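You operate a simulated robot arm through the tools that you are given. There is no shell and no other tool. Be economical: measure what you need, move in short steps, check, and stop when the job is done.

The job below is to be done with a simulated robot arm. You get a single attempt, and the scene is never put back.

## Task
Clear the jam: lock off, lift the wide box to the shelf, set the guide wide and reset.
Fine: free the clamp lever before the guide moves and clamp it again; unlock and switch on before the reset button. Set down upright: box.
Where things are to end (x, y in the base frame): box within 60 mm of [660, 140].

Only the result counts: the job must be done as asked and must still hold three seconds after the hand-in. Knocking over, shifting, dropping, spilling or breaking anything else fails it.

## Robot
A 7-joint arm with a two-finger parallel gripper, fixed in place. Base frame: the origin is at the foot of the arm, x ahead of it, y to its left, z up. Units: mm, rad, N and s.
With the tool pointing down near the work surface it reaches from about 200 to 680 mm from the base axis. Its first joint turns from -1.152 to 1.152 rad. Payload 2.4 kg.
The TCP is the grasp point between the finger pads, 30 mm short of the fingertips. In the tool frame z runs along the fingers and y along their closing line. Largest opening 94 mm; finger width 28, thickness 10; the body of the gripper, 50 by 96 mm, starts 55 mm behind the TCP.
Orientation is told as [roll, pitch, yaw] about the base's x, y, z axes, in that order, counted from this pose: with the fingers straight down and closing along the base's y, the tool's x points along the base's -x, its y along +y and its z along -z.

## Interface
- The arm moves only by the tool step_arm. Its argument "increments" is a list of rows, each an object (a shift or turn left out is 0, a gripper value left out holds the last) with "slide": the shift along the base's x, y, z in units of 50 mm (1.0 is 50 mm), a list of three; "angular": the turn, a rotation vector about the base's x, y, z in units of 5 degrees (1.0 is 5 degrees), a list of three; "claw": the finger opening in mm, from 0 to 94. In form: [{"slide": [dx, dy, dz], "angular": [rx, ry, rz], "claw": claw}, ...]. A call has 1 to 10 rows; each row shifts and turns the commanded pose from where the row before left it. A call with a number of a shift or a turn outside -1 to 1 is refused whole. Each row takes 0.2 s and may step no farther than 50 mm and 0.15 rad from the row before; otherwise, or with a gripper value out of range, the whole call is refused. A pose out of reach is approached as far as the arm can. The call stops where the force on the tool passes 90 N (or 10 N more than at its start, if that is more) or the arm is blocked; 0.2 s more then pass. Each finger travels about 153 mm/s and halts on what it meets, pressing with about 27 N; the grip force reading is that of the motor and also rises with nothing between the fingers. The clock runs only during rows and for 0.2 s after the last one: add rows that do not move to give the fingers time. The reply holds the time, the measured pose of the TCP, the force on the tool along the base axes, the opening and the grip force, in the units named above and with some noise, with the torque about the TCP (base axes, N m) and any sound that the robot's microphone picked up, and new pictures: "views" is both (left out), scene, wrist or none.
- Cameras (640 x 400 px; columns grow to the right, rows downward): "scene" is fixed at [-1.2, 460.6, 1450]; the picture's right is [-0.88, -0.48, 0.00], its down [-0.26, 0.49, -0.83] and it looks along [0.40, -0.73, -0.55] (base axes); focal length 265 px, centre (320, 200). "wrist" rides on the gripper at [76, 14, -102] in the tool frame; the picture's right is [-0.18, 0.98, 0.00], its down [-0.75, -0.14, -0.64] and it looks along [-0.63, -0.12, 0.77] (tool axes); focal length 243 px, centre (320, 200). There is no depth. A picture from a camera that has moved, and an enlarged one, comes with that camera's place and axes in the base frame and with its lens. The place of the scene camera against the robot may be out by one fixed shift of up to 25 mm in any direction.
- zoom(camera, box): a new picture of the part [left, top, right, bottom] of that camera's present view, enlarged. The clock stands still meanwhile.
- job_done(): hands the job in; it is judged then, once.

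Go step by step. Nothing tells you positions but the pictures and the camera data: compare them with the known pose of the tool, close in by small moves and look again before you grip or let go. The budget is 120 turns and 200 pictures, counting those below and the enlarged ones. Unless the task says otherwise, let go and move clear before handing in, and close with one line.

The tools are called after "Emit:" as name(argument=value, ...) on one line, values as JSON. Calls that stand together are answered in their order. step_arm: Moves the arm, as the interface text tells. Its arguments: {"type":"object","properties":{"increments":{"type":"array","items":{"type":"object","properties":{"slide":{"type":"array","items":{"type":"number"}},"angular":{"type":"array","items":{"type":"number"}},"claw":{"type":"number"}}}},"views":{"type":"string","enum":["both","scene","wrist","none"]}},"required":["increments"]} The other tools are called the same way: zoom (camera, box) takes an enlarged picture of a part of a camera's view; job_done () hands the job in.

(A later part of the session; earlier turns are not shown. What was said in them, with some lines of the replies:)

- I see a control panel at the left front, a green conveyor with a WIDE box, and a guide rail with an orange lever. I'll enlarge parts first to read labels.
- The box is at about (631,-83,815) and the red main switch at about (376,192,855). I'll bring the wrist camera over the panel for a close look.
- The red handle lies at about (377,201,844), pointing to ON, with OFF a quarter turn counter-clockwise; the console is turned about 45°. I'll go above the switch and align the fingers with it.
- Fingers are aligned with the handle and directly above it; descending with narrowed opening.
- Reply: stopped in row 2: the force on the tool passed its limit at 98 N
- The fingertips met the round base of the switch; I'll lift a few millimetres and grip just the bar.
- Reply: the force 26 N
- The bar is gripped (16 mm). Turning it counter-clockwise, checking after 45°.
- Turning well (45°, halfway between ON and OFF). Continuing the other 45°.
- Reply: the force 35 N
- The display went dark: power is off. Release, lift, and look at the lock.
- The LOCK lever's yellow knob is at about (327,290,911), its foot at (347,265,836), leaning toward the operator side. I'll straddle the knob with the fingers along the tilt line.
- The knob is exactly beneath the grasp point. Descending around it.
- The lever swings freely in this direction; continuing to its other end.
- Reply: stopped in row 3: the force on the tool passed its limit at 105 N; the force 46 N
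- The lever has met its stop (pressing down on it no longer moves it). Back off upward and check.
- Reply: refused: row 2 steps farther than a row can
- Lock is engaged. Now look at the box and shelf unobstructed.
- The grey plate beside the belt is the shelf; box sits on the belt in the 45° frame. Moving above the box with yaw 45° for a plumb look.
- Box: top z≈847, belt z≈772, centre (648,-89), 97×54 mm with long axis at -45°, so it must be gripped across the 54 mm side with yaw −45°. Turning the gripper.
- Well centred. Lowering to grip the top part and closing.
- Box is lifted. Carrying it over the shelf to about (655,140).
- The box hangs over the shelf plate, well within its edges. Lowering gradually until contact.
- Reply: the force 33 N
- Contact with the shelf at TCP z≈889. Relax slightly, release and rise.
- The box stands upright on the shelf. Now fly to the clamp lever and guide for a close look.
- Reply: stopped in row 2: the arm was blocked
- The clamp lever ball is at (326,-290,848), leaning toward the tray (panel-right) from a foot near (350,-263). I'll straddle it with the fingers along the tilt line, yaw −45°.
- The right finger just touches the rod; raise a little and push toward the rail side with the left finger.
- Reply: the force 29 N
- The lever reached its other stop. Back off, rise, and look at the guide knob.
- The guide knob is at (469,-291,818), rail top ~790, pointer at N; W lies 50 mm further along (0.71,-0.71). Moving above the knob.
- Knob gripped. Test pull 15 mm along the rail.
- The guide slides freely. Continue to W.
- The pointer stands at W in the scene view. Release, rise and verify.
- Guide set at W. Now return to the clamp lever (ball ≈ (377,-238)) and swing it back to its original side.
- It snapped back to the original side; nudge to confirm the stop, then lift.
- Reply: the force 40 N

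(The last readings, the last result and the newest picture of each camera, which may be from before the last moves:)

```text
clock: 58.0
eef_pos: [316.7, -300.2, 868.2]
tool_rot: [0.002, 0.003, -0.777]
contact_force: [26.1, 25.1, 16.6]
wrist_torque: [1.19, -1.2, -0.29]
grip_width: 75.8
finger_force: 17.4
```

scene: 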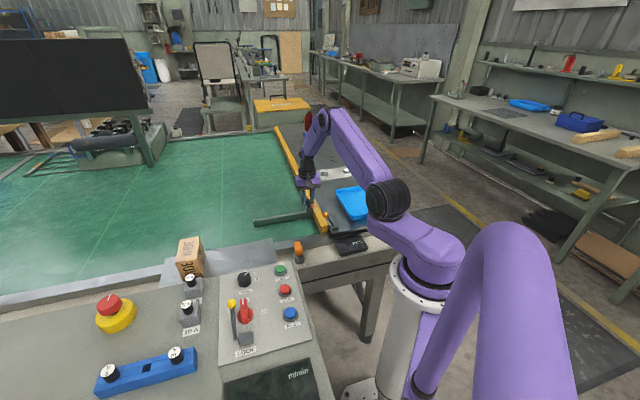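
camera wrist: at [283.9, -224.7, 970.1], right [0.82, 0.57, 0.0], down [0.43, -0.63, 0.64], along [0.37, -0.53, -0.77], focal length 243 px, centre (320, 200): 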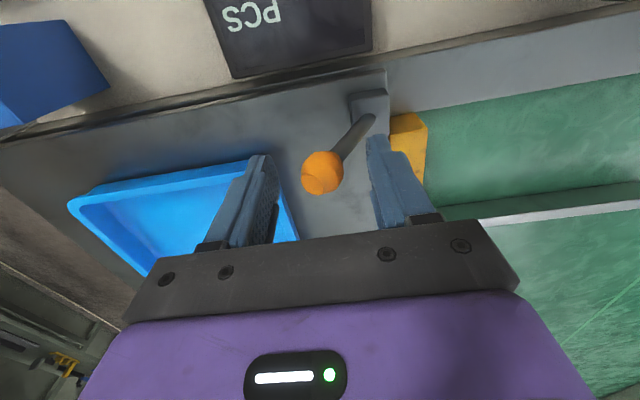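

Emit:
step_arm(increments=[{"slide": [0.25, 0.25, 0]}, {"slide": [0, 0, 0.9]}, {"slide": [0, 0, 0.9]}, {"slide": [0, 0, 0.9]}, {"slide": [0.1, 0.7, 0.1], "angular": [0, 0, 1]}, {"slide": [0.1, 0.7, 0], "angular": [0, 0, 1]}, {"slide": [0.1, 0.7, 0], "angular": [0, 0, 1]}, {"slide": [0.1, 0.7, 0], "angular": [0, 0, 1]}, {"slide": [0.05, 0.7, 0], "angular": [0, 0, 1]}, {"slide": [0.05, 0.7, 0], "angular": [0, 0, 1]}], views="scene")

Emit:
step_arm(increments=[{"slide": [0.05, 0.7, 0], "angular": [0, 0, 1]}, {"slide": [0.05, 0.7, 0], "angular": [0, 0, 1]}, {"slide": [0, 0.7, 0], "angular": [0, 0, 1]}, {"slide": [0, 0.7, 0], "angular": [0, 0, 1]}, {"slide": [0, 0.7, 0], "angular": [0, 0, 1]}, {"slide": [0, 0.7, 0], "angular": [0, 0, 1]}, {"slide": [0, 0.7, 0], "angular": [0, 0, 1]}, {"slide": [0, 0.5, 0], "angular": [0, 0, 1]}, {"slide": [0, 0.2, 0], "angular": [0, 0, 1]}, {"angular": [0, 0, 1]}], views="none")

Emit:
zoom(camera="scene", box=[270, 180, 390, 260])

```text
clock: 60.1
eef_pos: [354.7, -79.1, 1006.0]
tool_rot: [0.002, 0.002, -0.256]
contact_force: [0.6, 0.5, -0.8]
wrist_torque: [-0.03, 0.01, -0.03]
grip_width: 55.8
finger_force: 0.1
```

scene: 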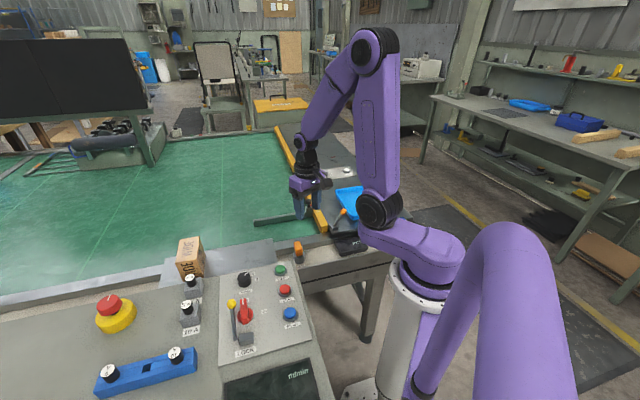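

```text
clock: 62.4
eef_pos: [357.8, 200.1, 1005.3]
tool_rot: [0.002, 0.001, 0.617]
contact_force: [-0.4, -1.3, 0.1]
wrist_torque: [0.03, -0.01, 0.0]
grip_width: 55.8
finger_force: 0.1
```

```text
5.00 times, centred on (330, 220) of scene
camera zoom: at [-1.2, 460.6, 1450.0], right [-0.88, -0.48, 0.0], down [-0.26, 0.49, -0.83], along [0.4, -0.73, -0.55], focal length 1326 px, centre (270, 100)
```

zoom: 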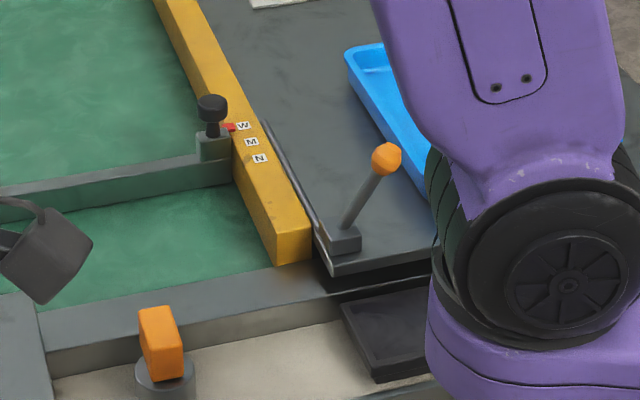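

Clamp is back as originally, pointer at W. Now position over the lock lever.

Emit:
step_arm(increments=[{"slide": [0.25, 0.25, 0], "angular": [0, 0, 1]}, {"slide": [0.25, 0.25, -0.2], "angular": [0, 0, 1]}], views="wrist")

```text
clock: 63.0
eef_pos: [382.2, 224.6, 997.0]
tool_rot: [0.001, 0.002, 0.79]
contact_force: [-0.5, 0.5, 0.0]
wrist_torque: [-0.02, 0.04, -0.01]
grip_width: 55.9
finger_force: 0.2
camera wrist: at [318.1, 180.9, 1099.6], right [-0.57, 0.82, 0.0], down [0.63, 0.44, 0.64], along [0.53, 0.37, -0.77], focal length 243 px, centre (320, 200)
```

wrist: 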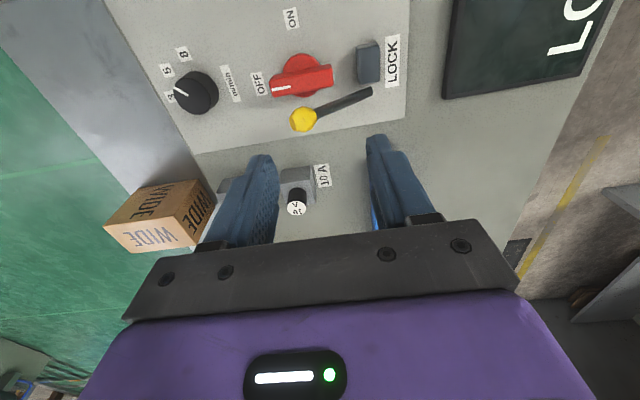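

Emit:
step_arm(increments=[{"slide": [0.34, -0.11, 0], "claw": 64}, {"slide": [0, 0, -0.9]}, {"slide": [0, 0, -0.8]}], views="wrist")

```text
clock: 63.8
eef_pos: [398.2, 218.8, 910.3]
tool_rot: [0.002, 0.0, 0.787]
contact_force: [-1.6, 0.1, -0.2]
wrist_torque: [-0.01, 0.0, 0.02]
grip_width: 64.0
finger_force: 0.2
camera wrist: at [334.6, 174.5, 1013.5], right [-0.57, 0.82, 0.0], down [0.63, 0.43, 0.64], along [0.53, 0.36, -0.77], focal length 243 px, centre (320, 200)
```

wrist: 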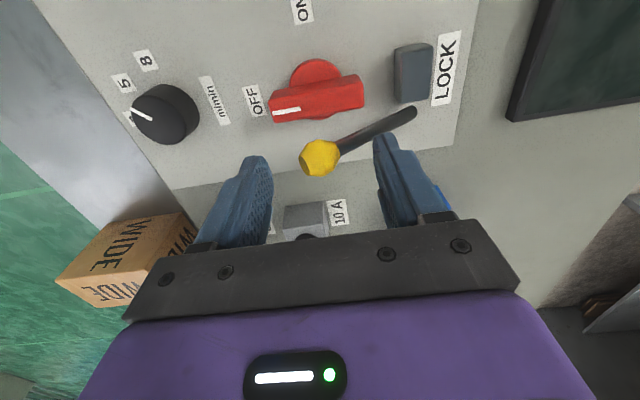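

Emit:
step_arm(increments=[{"slide": [0, 0, -0.26]}, {"slide": [-0.14, 0.14, 0]}, {"slide": [-0.14, 0.14, 0]}, {"slide": [-0.14, 0.14, 0]}, {"slide": [-0.14, 0.14, 0.06]}, {"slide": [-0.14, 0.14, 0.06]}], views="wrist")

```text
clock: 65.2
eef_pos: [363.6, 254.6, 903.6]
tool_rot: [0.005, 0.001, 0.79]
contact_force: [0.3, 0.1, 0.0]
wrist_torque: [0.01, 0.02, 0.0]
grip_width: 64.0
finger_force: 0.2
camera wrist: at [299.7, 210.3, 1007.3], right [-0.57, 0.82, 0.0], down [0.63, 0.44, 0.64], along [0.53, 0.37, -0.77], focal length 243 px, centre (320, 200)
```

wrist: 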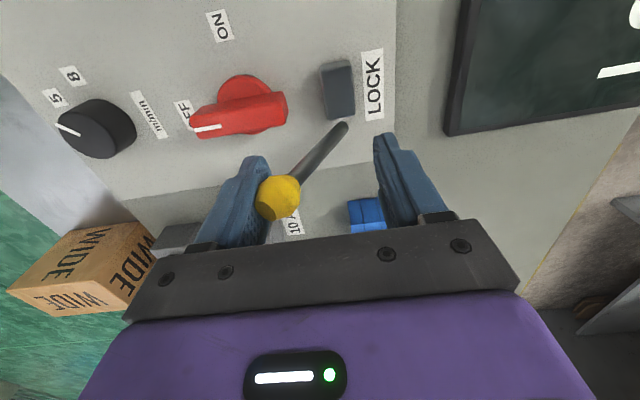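

Pushing works; continue toward the operator side.

Emit:
step_arm(increments=[{"slide": [-0.14, 0.14, 0.1]}, {"slide": [-0.14, 0.14, 0.1]}, {"slide": [-0.14, 0.14, 0.1]}, {"slide": [-0.14, 0.14, 0]}, {"slide": [-0.14, 0.14, 0]}], views="wrist")

```text
clock: 66.3
eef_pos: [329.2, 289.5, 920.1]
tool_rot: [0.0, 0.001, 0.79]
contact_force: [0.4, 0.2, 0.5]
wrist_torque: [-0.01, 0.0, -0.01]
grip_width: 64.1
finger_force: 0.0
camera wrist: at [265.6, 245.1, 1022.8], right [-0.57, 0.82, 0.0], down [0.63, 0.43, 0.64], along [0.53, 0.36, -0.77], focal length 243 px, centre (320, 200)
```

wrist: 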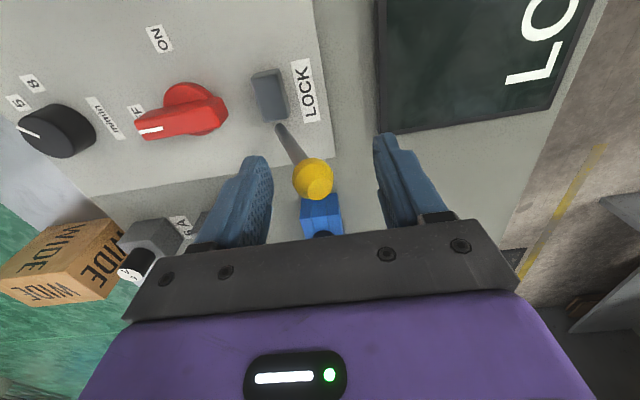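

The lever is back in its original (unlocked) place. Lift, then turn to grip the switch in its OFF orientation.

Emit:
step_arm(increments=[{"slide": [0, 0, 0.9], "claw": 46}, {"slide": [0, 0, 0.8]}, {"slide": [0.32, -0.6, 0], "angular": [0, 0, 1]}, {"slide": [0.32, -0.6, 0], "angular": [0, 0, 1]}, {"slide": [0.32, -0.58, 0], "angular": [0, 0, 1]}, {"angular": [0, 0, 1]}, {"angular": [0, 0, 1]}, {"angular": [0, 0, 1]}, {"angular": [0, 0, 1]}, {"angular": [0, 0, 1]}], views="none")

Emit:
step_arm(increments=[{"angular": [0, 0, 1]}, {"angular": [0, 0, 1]}, {"angular": [0, 0, 1]}, {"angular": [0, 0, 1]}, {"angular": [0, 0, 1]}, {"angular": [0, 0, 1]}, {"angular": [0, 0, 1]}, {"angular": [0, 0, 1]}, {"angular": [0, 0, 1]}, {"angular": [0, 0, 1]}], views="both")

```text
clock: 68.5
eef_pos: [378.0, 201.4, 1004.6]
tool_rot: [0.0, 0.001, 1.489]
contact_force: [-0.5, 0.2, 0.3]
wrist_torque: [-0.01, -0.02, 0.02]
grip_width: 46.1
finger_force: 0.1
```

```text
clock: 70.8
eef_pos: [376.7, 200.4, 1004.8]
tool_rot: [0.002, 0.002, 2.362]
contact_force: [0.4, -0.6, 0.3]
wrist_torque: [0.01, 0.01, 0.01]
grip_width: 46.4
finger_force: 0.0
camera wrist: at [421.2, 136.8, 1108.2], right [-0.82, -0.57, 0.0], down [-0.44, 0.63, 0.64], along [-0.37, 0.53, -0.77], focal length 243 px, centre (320, 200)
```

scene: 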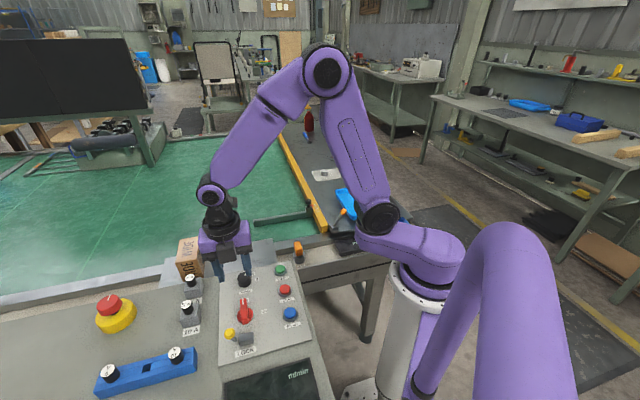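
wrist: 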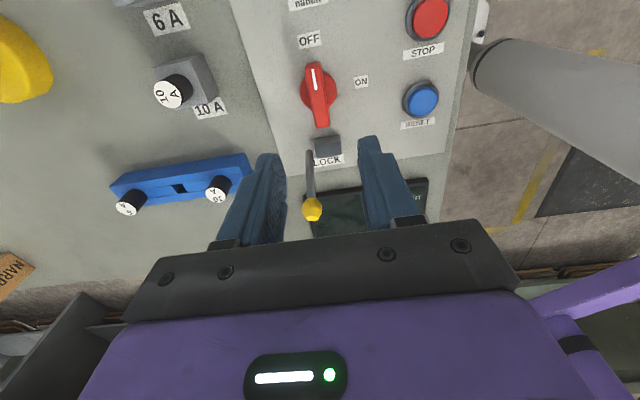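

Emit:
step_arm(increments=[{"slide": [0, 0, -0.9]}, {"slide": [0, 0, -0.9]}, {"slide": [0, 0, -0.9]}, {"claw": 5}, {}, {}], views="wrist")

```text
clock: 72.2
eef_pos: [378.3, 201.5, 870.2]
tool_rot: [-0.002, 0.0, 2.358]
contact_force: [14.0, 13.8, -9.6]
wrist_torque: [-0.17, -0.22, -0.16]
grip_width: 15.8
finger_force: 44.9
camera wrist: at [421.2, 138.1, 972.3], right [-0.82, -0.57, 0.0], down [-0.44, 0.63, 0.64], along [-0.36, 0.53, -0.77], focal length 243 px, centre (320, 200)
```

wrist: 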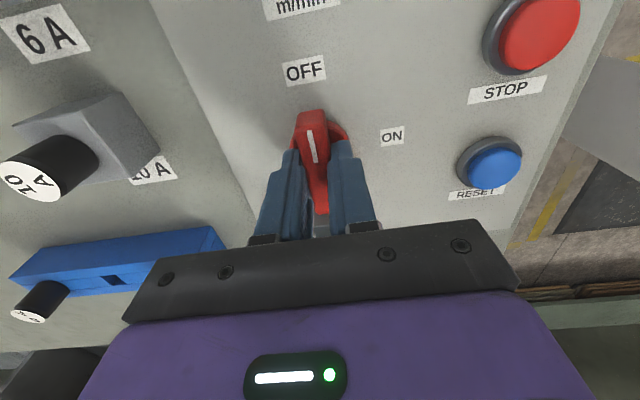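

Gripped. Turning back clockwise to ON.

Emit:
step_arm(increments=[{"slide": [0.02, 0.02, 0], "angular": [0, 0, -1]}, {"angular": [0, 0, -1]}, {"angular": [0, 0, -1]}, {"angular": [0, 0, -1]}, {"angular": [0, 0, -1]}, {"angular": [0, 0, -1]}, {"angular": [0, 0, -1]}, {"angular": [0, 0, -1]}, {"angular": [0, 0, -1]}], views="none")

Emit:
step_arm(increments=[{"angular": [0, 0, -1]}, {"angular": [0, 0, -1]}, {"angular": [0, 0, -1]}, {"angular": [0, 0, -1]}, {"angular": [0, 0, -1]}, {"angular": [0, 0, -1]}, {"angular": [0, 0, -1]}, {"angular": [0, 0, -1]}, {"angular": [0, 0, -1]}], views="both")

```text
clock: 74.2
eef_pos: [377.9, 202.6, 868.8]
tool_rot: [0.003, 0.001, 1.572]
contact_force: [3.5, 18.7, -28.3]
wrist_torque: [1.21, -0.27, -0.01]
grip_width: 15.9
finger_force: 45.1
```

```text
clock: 76.2
eef_pos: [378.5, 202.7, 869.8]
tool_rot: [0.003, -0.001, 0.788]
contact_force: [8.3, 12.2, -21.4]
wrist_torque: [-0.47, 0.07, -0.01]
grip_width: 16.0
finger_force: 44.5
camera wrist: at [314.5, 158.1, 972.5], right [-0.57, 0.82, 0.0], down [0.63, 0.43, 0.64], along [0.53, 0.36, -0.77], focal length 243 px, centre (320, 200)
```

scene: 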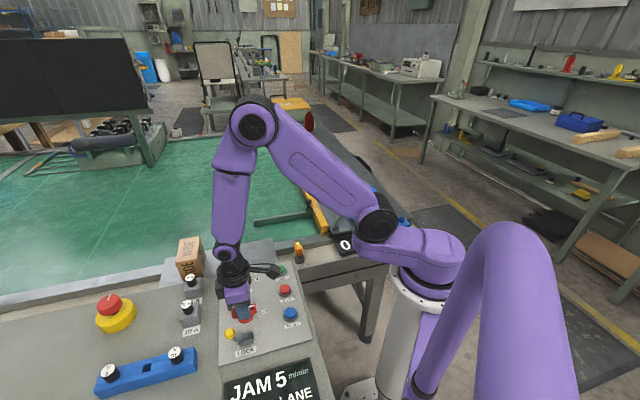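
wrist: 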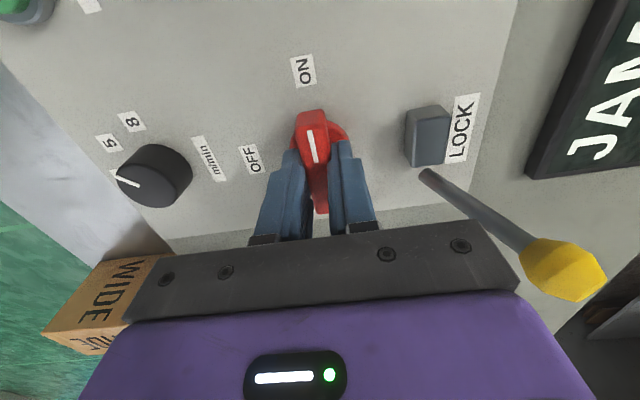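

Power is back (JAM display, unlocked). Release, lift and go above the blue RESET button with closed fingers.

Emit:
step_arm(increments=[{"claw": 46}, {}, {"slide": [0, 0, 0.8]}, {"slide": [0, 0, 0.8]}, {"slide": [-0.65, -0.4, 0], "claw": 0}, {"slide": [-0.65, -0.4, 0]}, {"slide": [-0.65, -0.38, 0]}, {}], views="both")

```text
clock: 78.0
eef_pos: [279.1, 140.3, 949.6]
tool_rot: [0.002, 0.002, 0.787]
contact_force: [0.6, -0.4, -0.8]
wrist_torque: [0.0, -0.02, -0.01]
grip_width: 0.0
finger_force: 27.1
camera wrist: at [215.9, 96.4, 1052.9], right [-0.57, 0.82, 0.0], down [0.63, 0.43, 0.64], along [0.53, 0.36, -0.77], focal length 243 px, centre (320, 200)
```

scene: 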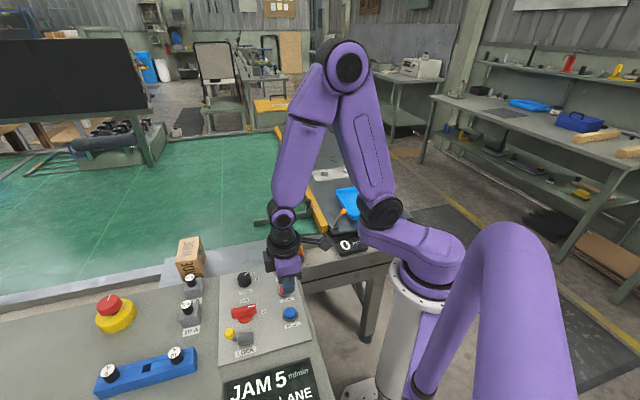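
wrist: 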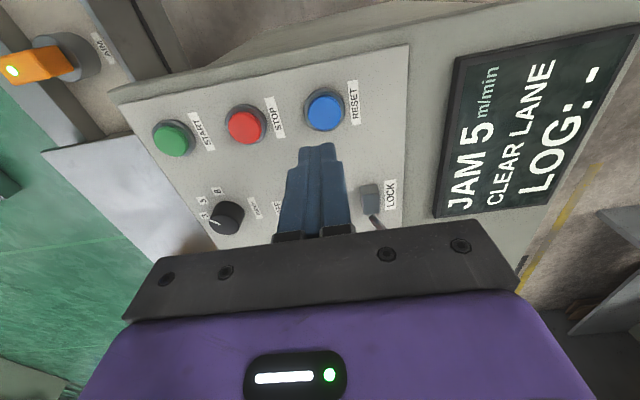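

Emit:
step_arm(increments=[{"slide": [-0.06, 0.09, -0.8]}, {"slide": [0, 0, -0.7]}], views="wrist")

```text
clock: 78.5
eef_pos: [276.8, 146.6, 873.6]
tool_rot: [0.002, 0.002, 0.788]
contact_force: [0.5, 0.3, -0.9]
wrist_torque: [-0.01, 0.02, 0.03]
grip_width: 0.1
finger_force: 26.8
camera wrist: at [213.5, 101.9, 977.3], right [-0.57, 0.82, 0.0], down [0.63, 0.43, 0.64], along [0.53, 0.36, -0.77], focal length 243 px, centre (320, 200)
```

wrist: 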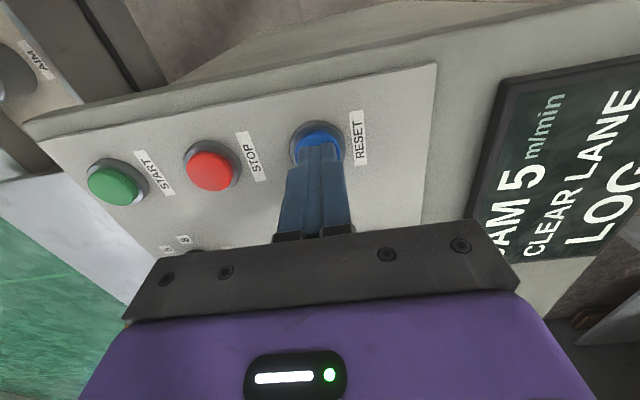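

Emit:
step_arm(increments=[{"slide": [-0.02, -0.02, -0.2]}, {"slide": [0, 0, -0.08]}, {"slide": [0, 0, -0.06]}, {}], views="both")

```text
clock: 79.2
eef_pos: [276.2, 146.0, 863.9]
tool_rot: [0.004, -0.004, 0.788]
contact_force: [-4.3, -5.1, 40.5]
wrist_torque: [-0.14, 0.03, 0.03]
grip_width: 0.0
finger_force: 26.8
heard: click
stopped in row 3: the force on the tool passed its limit at 112 N (the readings are from after the stop); the commanded pose is now the measured one
camera wrist: at [213.1, 101.2, 966.4], right [-0.57, 0.82, 0.0], down [0.63, 0.43, 0.64], along [0.53, 0.37, -0.76], focal length 243 px, centre (320, 200)
```

scene: 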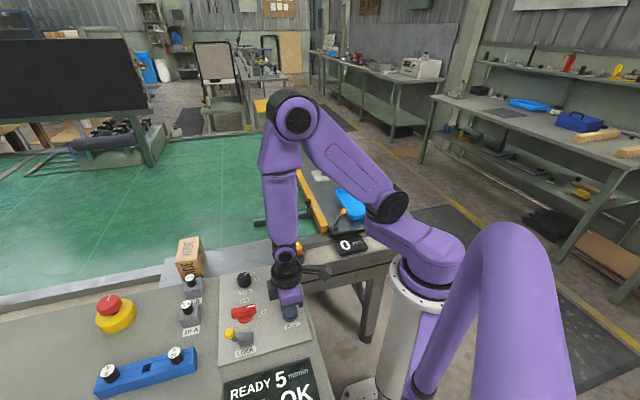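
wrist: 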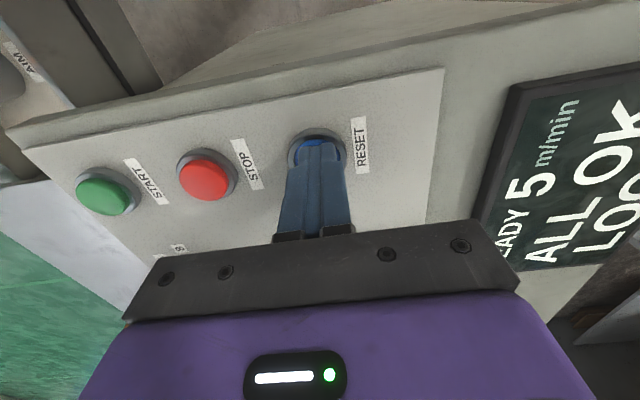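

A click was heard and the display shows READY / ALL OK. Lift clear and do a final check.

Emit:
step_arm(increments=[{"slide": [0, 0, 0.5]}, {"slide": [0, 0, 1]}, {"slide": [0, 0, 1]}, {}], views="both")

Emit:
zoom(camera="scene", box=[150, 180, 390, 400])

Emit:
zoom(camera="wrist", box=[420, 0, 640, 220])

```text
clock: 80.2
eef_pos: [277.6, 144.4, 985.6]
tool_rot: [0.002, -0.005, 0.788]
contact_force: [0.2, 0.6, -0.8]
wrist_torque: [0.0, 0.03, 0.0]
grip_width: 0.2
finger_force: 26.5
camera wrist: at [213.3, 99.8, 1088.9], right [-0.57, 0.82, 0.0], down [0.63, 0.43, 0.64], along [0.53, 0.37, -0.76], focal length 243 px, centre (320, 200)
```

scene: 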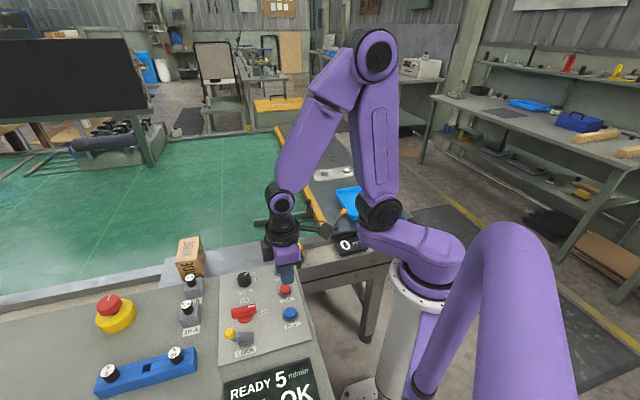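
wrist: 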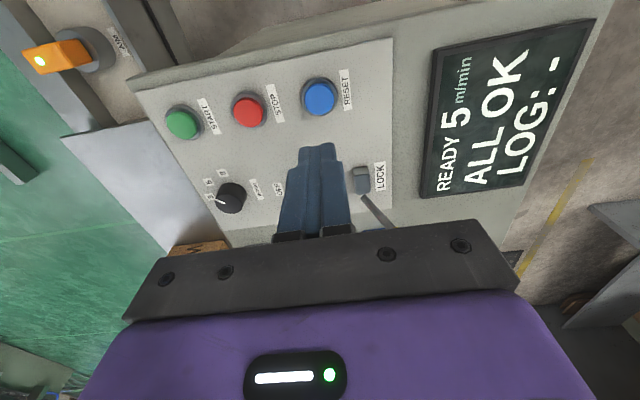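

```text
1.82 times, centred on (270, 290) of scene
camera zoom: at [-1.2, 460.6, 1450.0], right [-0.88, -0.48, 0.0], down [-0.26, 0.49, -0.83], along [0.4, -0.73, -0.55], focal length 482 px, centre (411, 36)
```

zoom: 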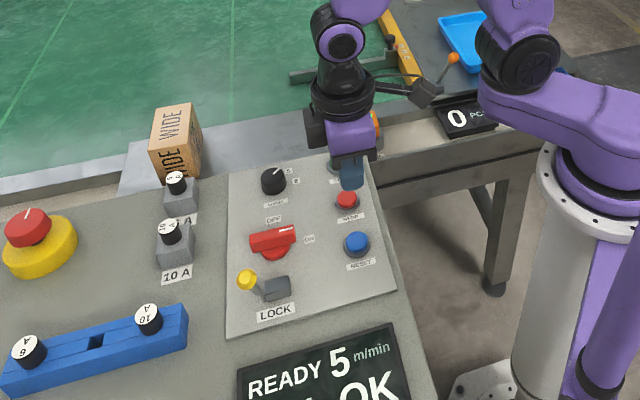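

```text
1.82 times, centred on (530, 110) of wrist
camera zoom: at [213.3, 99.8, 1088.9], right [-0.57, 0.82, 0.0], down [0.63, 0.43, 0.64], along [0.53, 0.37, -0.76], focal length 441 px, centre (-62, 364)
```

zoom: 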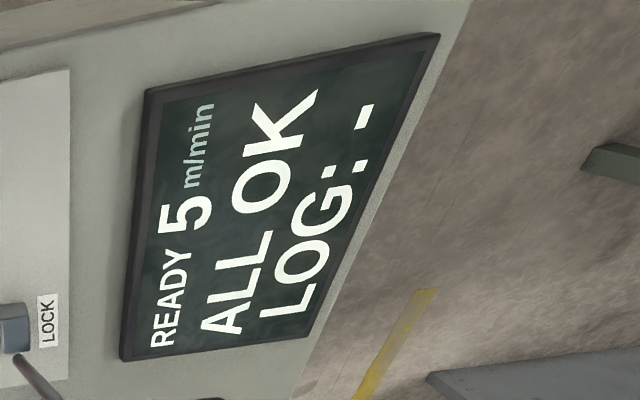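

Everything is in place: READY/ALL OK, switch ON, lock released, clamp set, guide at W, and the box upright on the shelf at about (653,137). The arm is clear, so I'm handing in.

Emit:
job_done()

```text
The job is handed in.
```

The jam is cleared and the job is handed in: the wide box is upright on the shelf at about (653, 137), the guide is clamped at W, and after unlock, power-on and reset the display reads READY / ALL OK.
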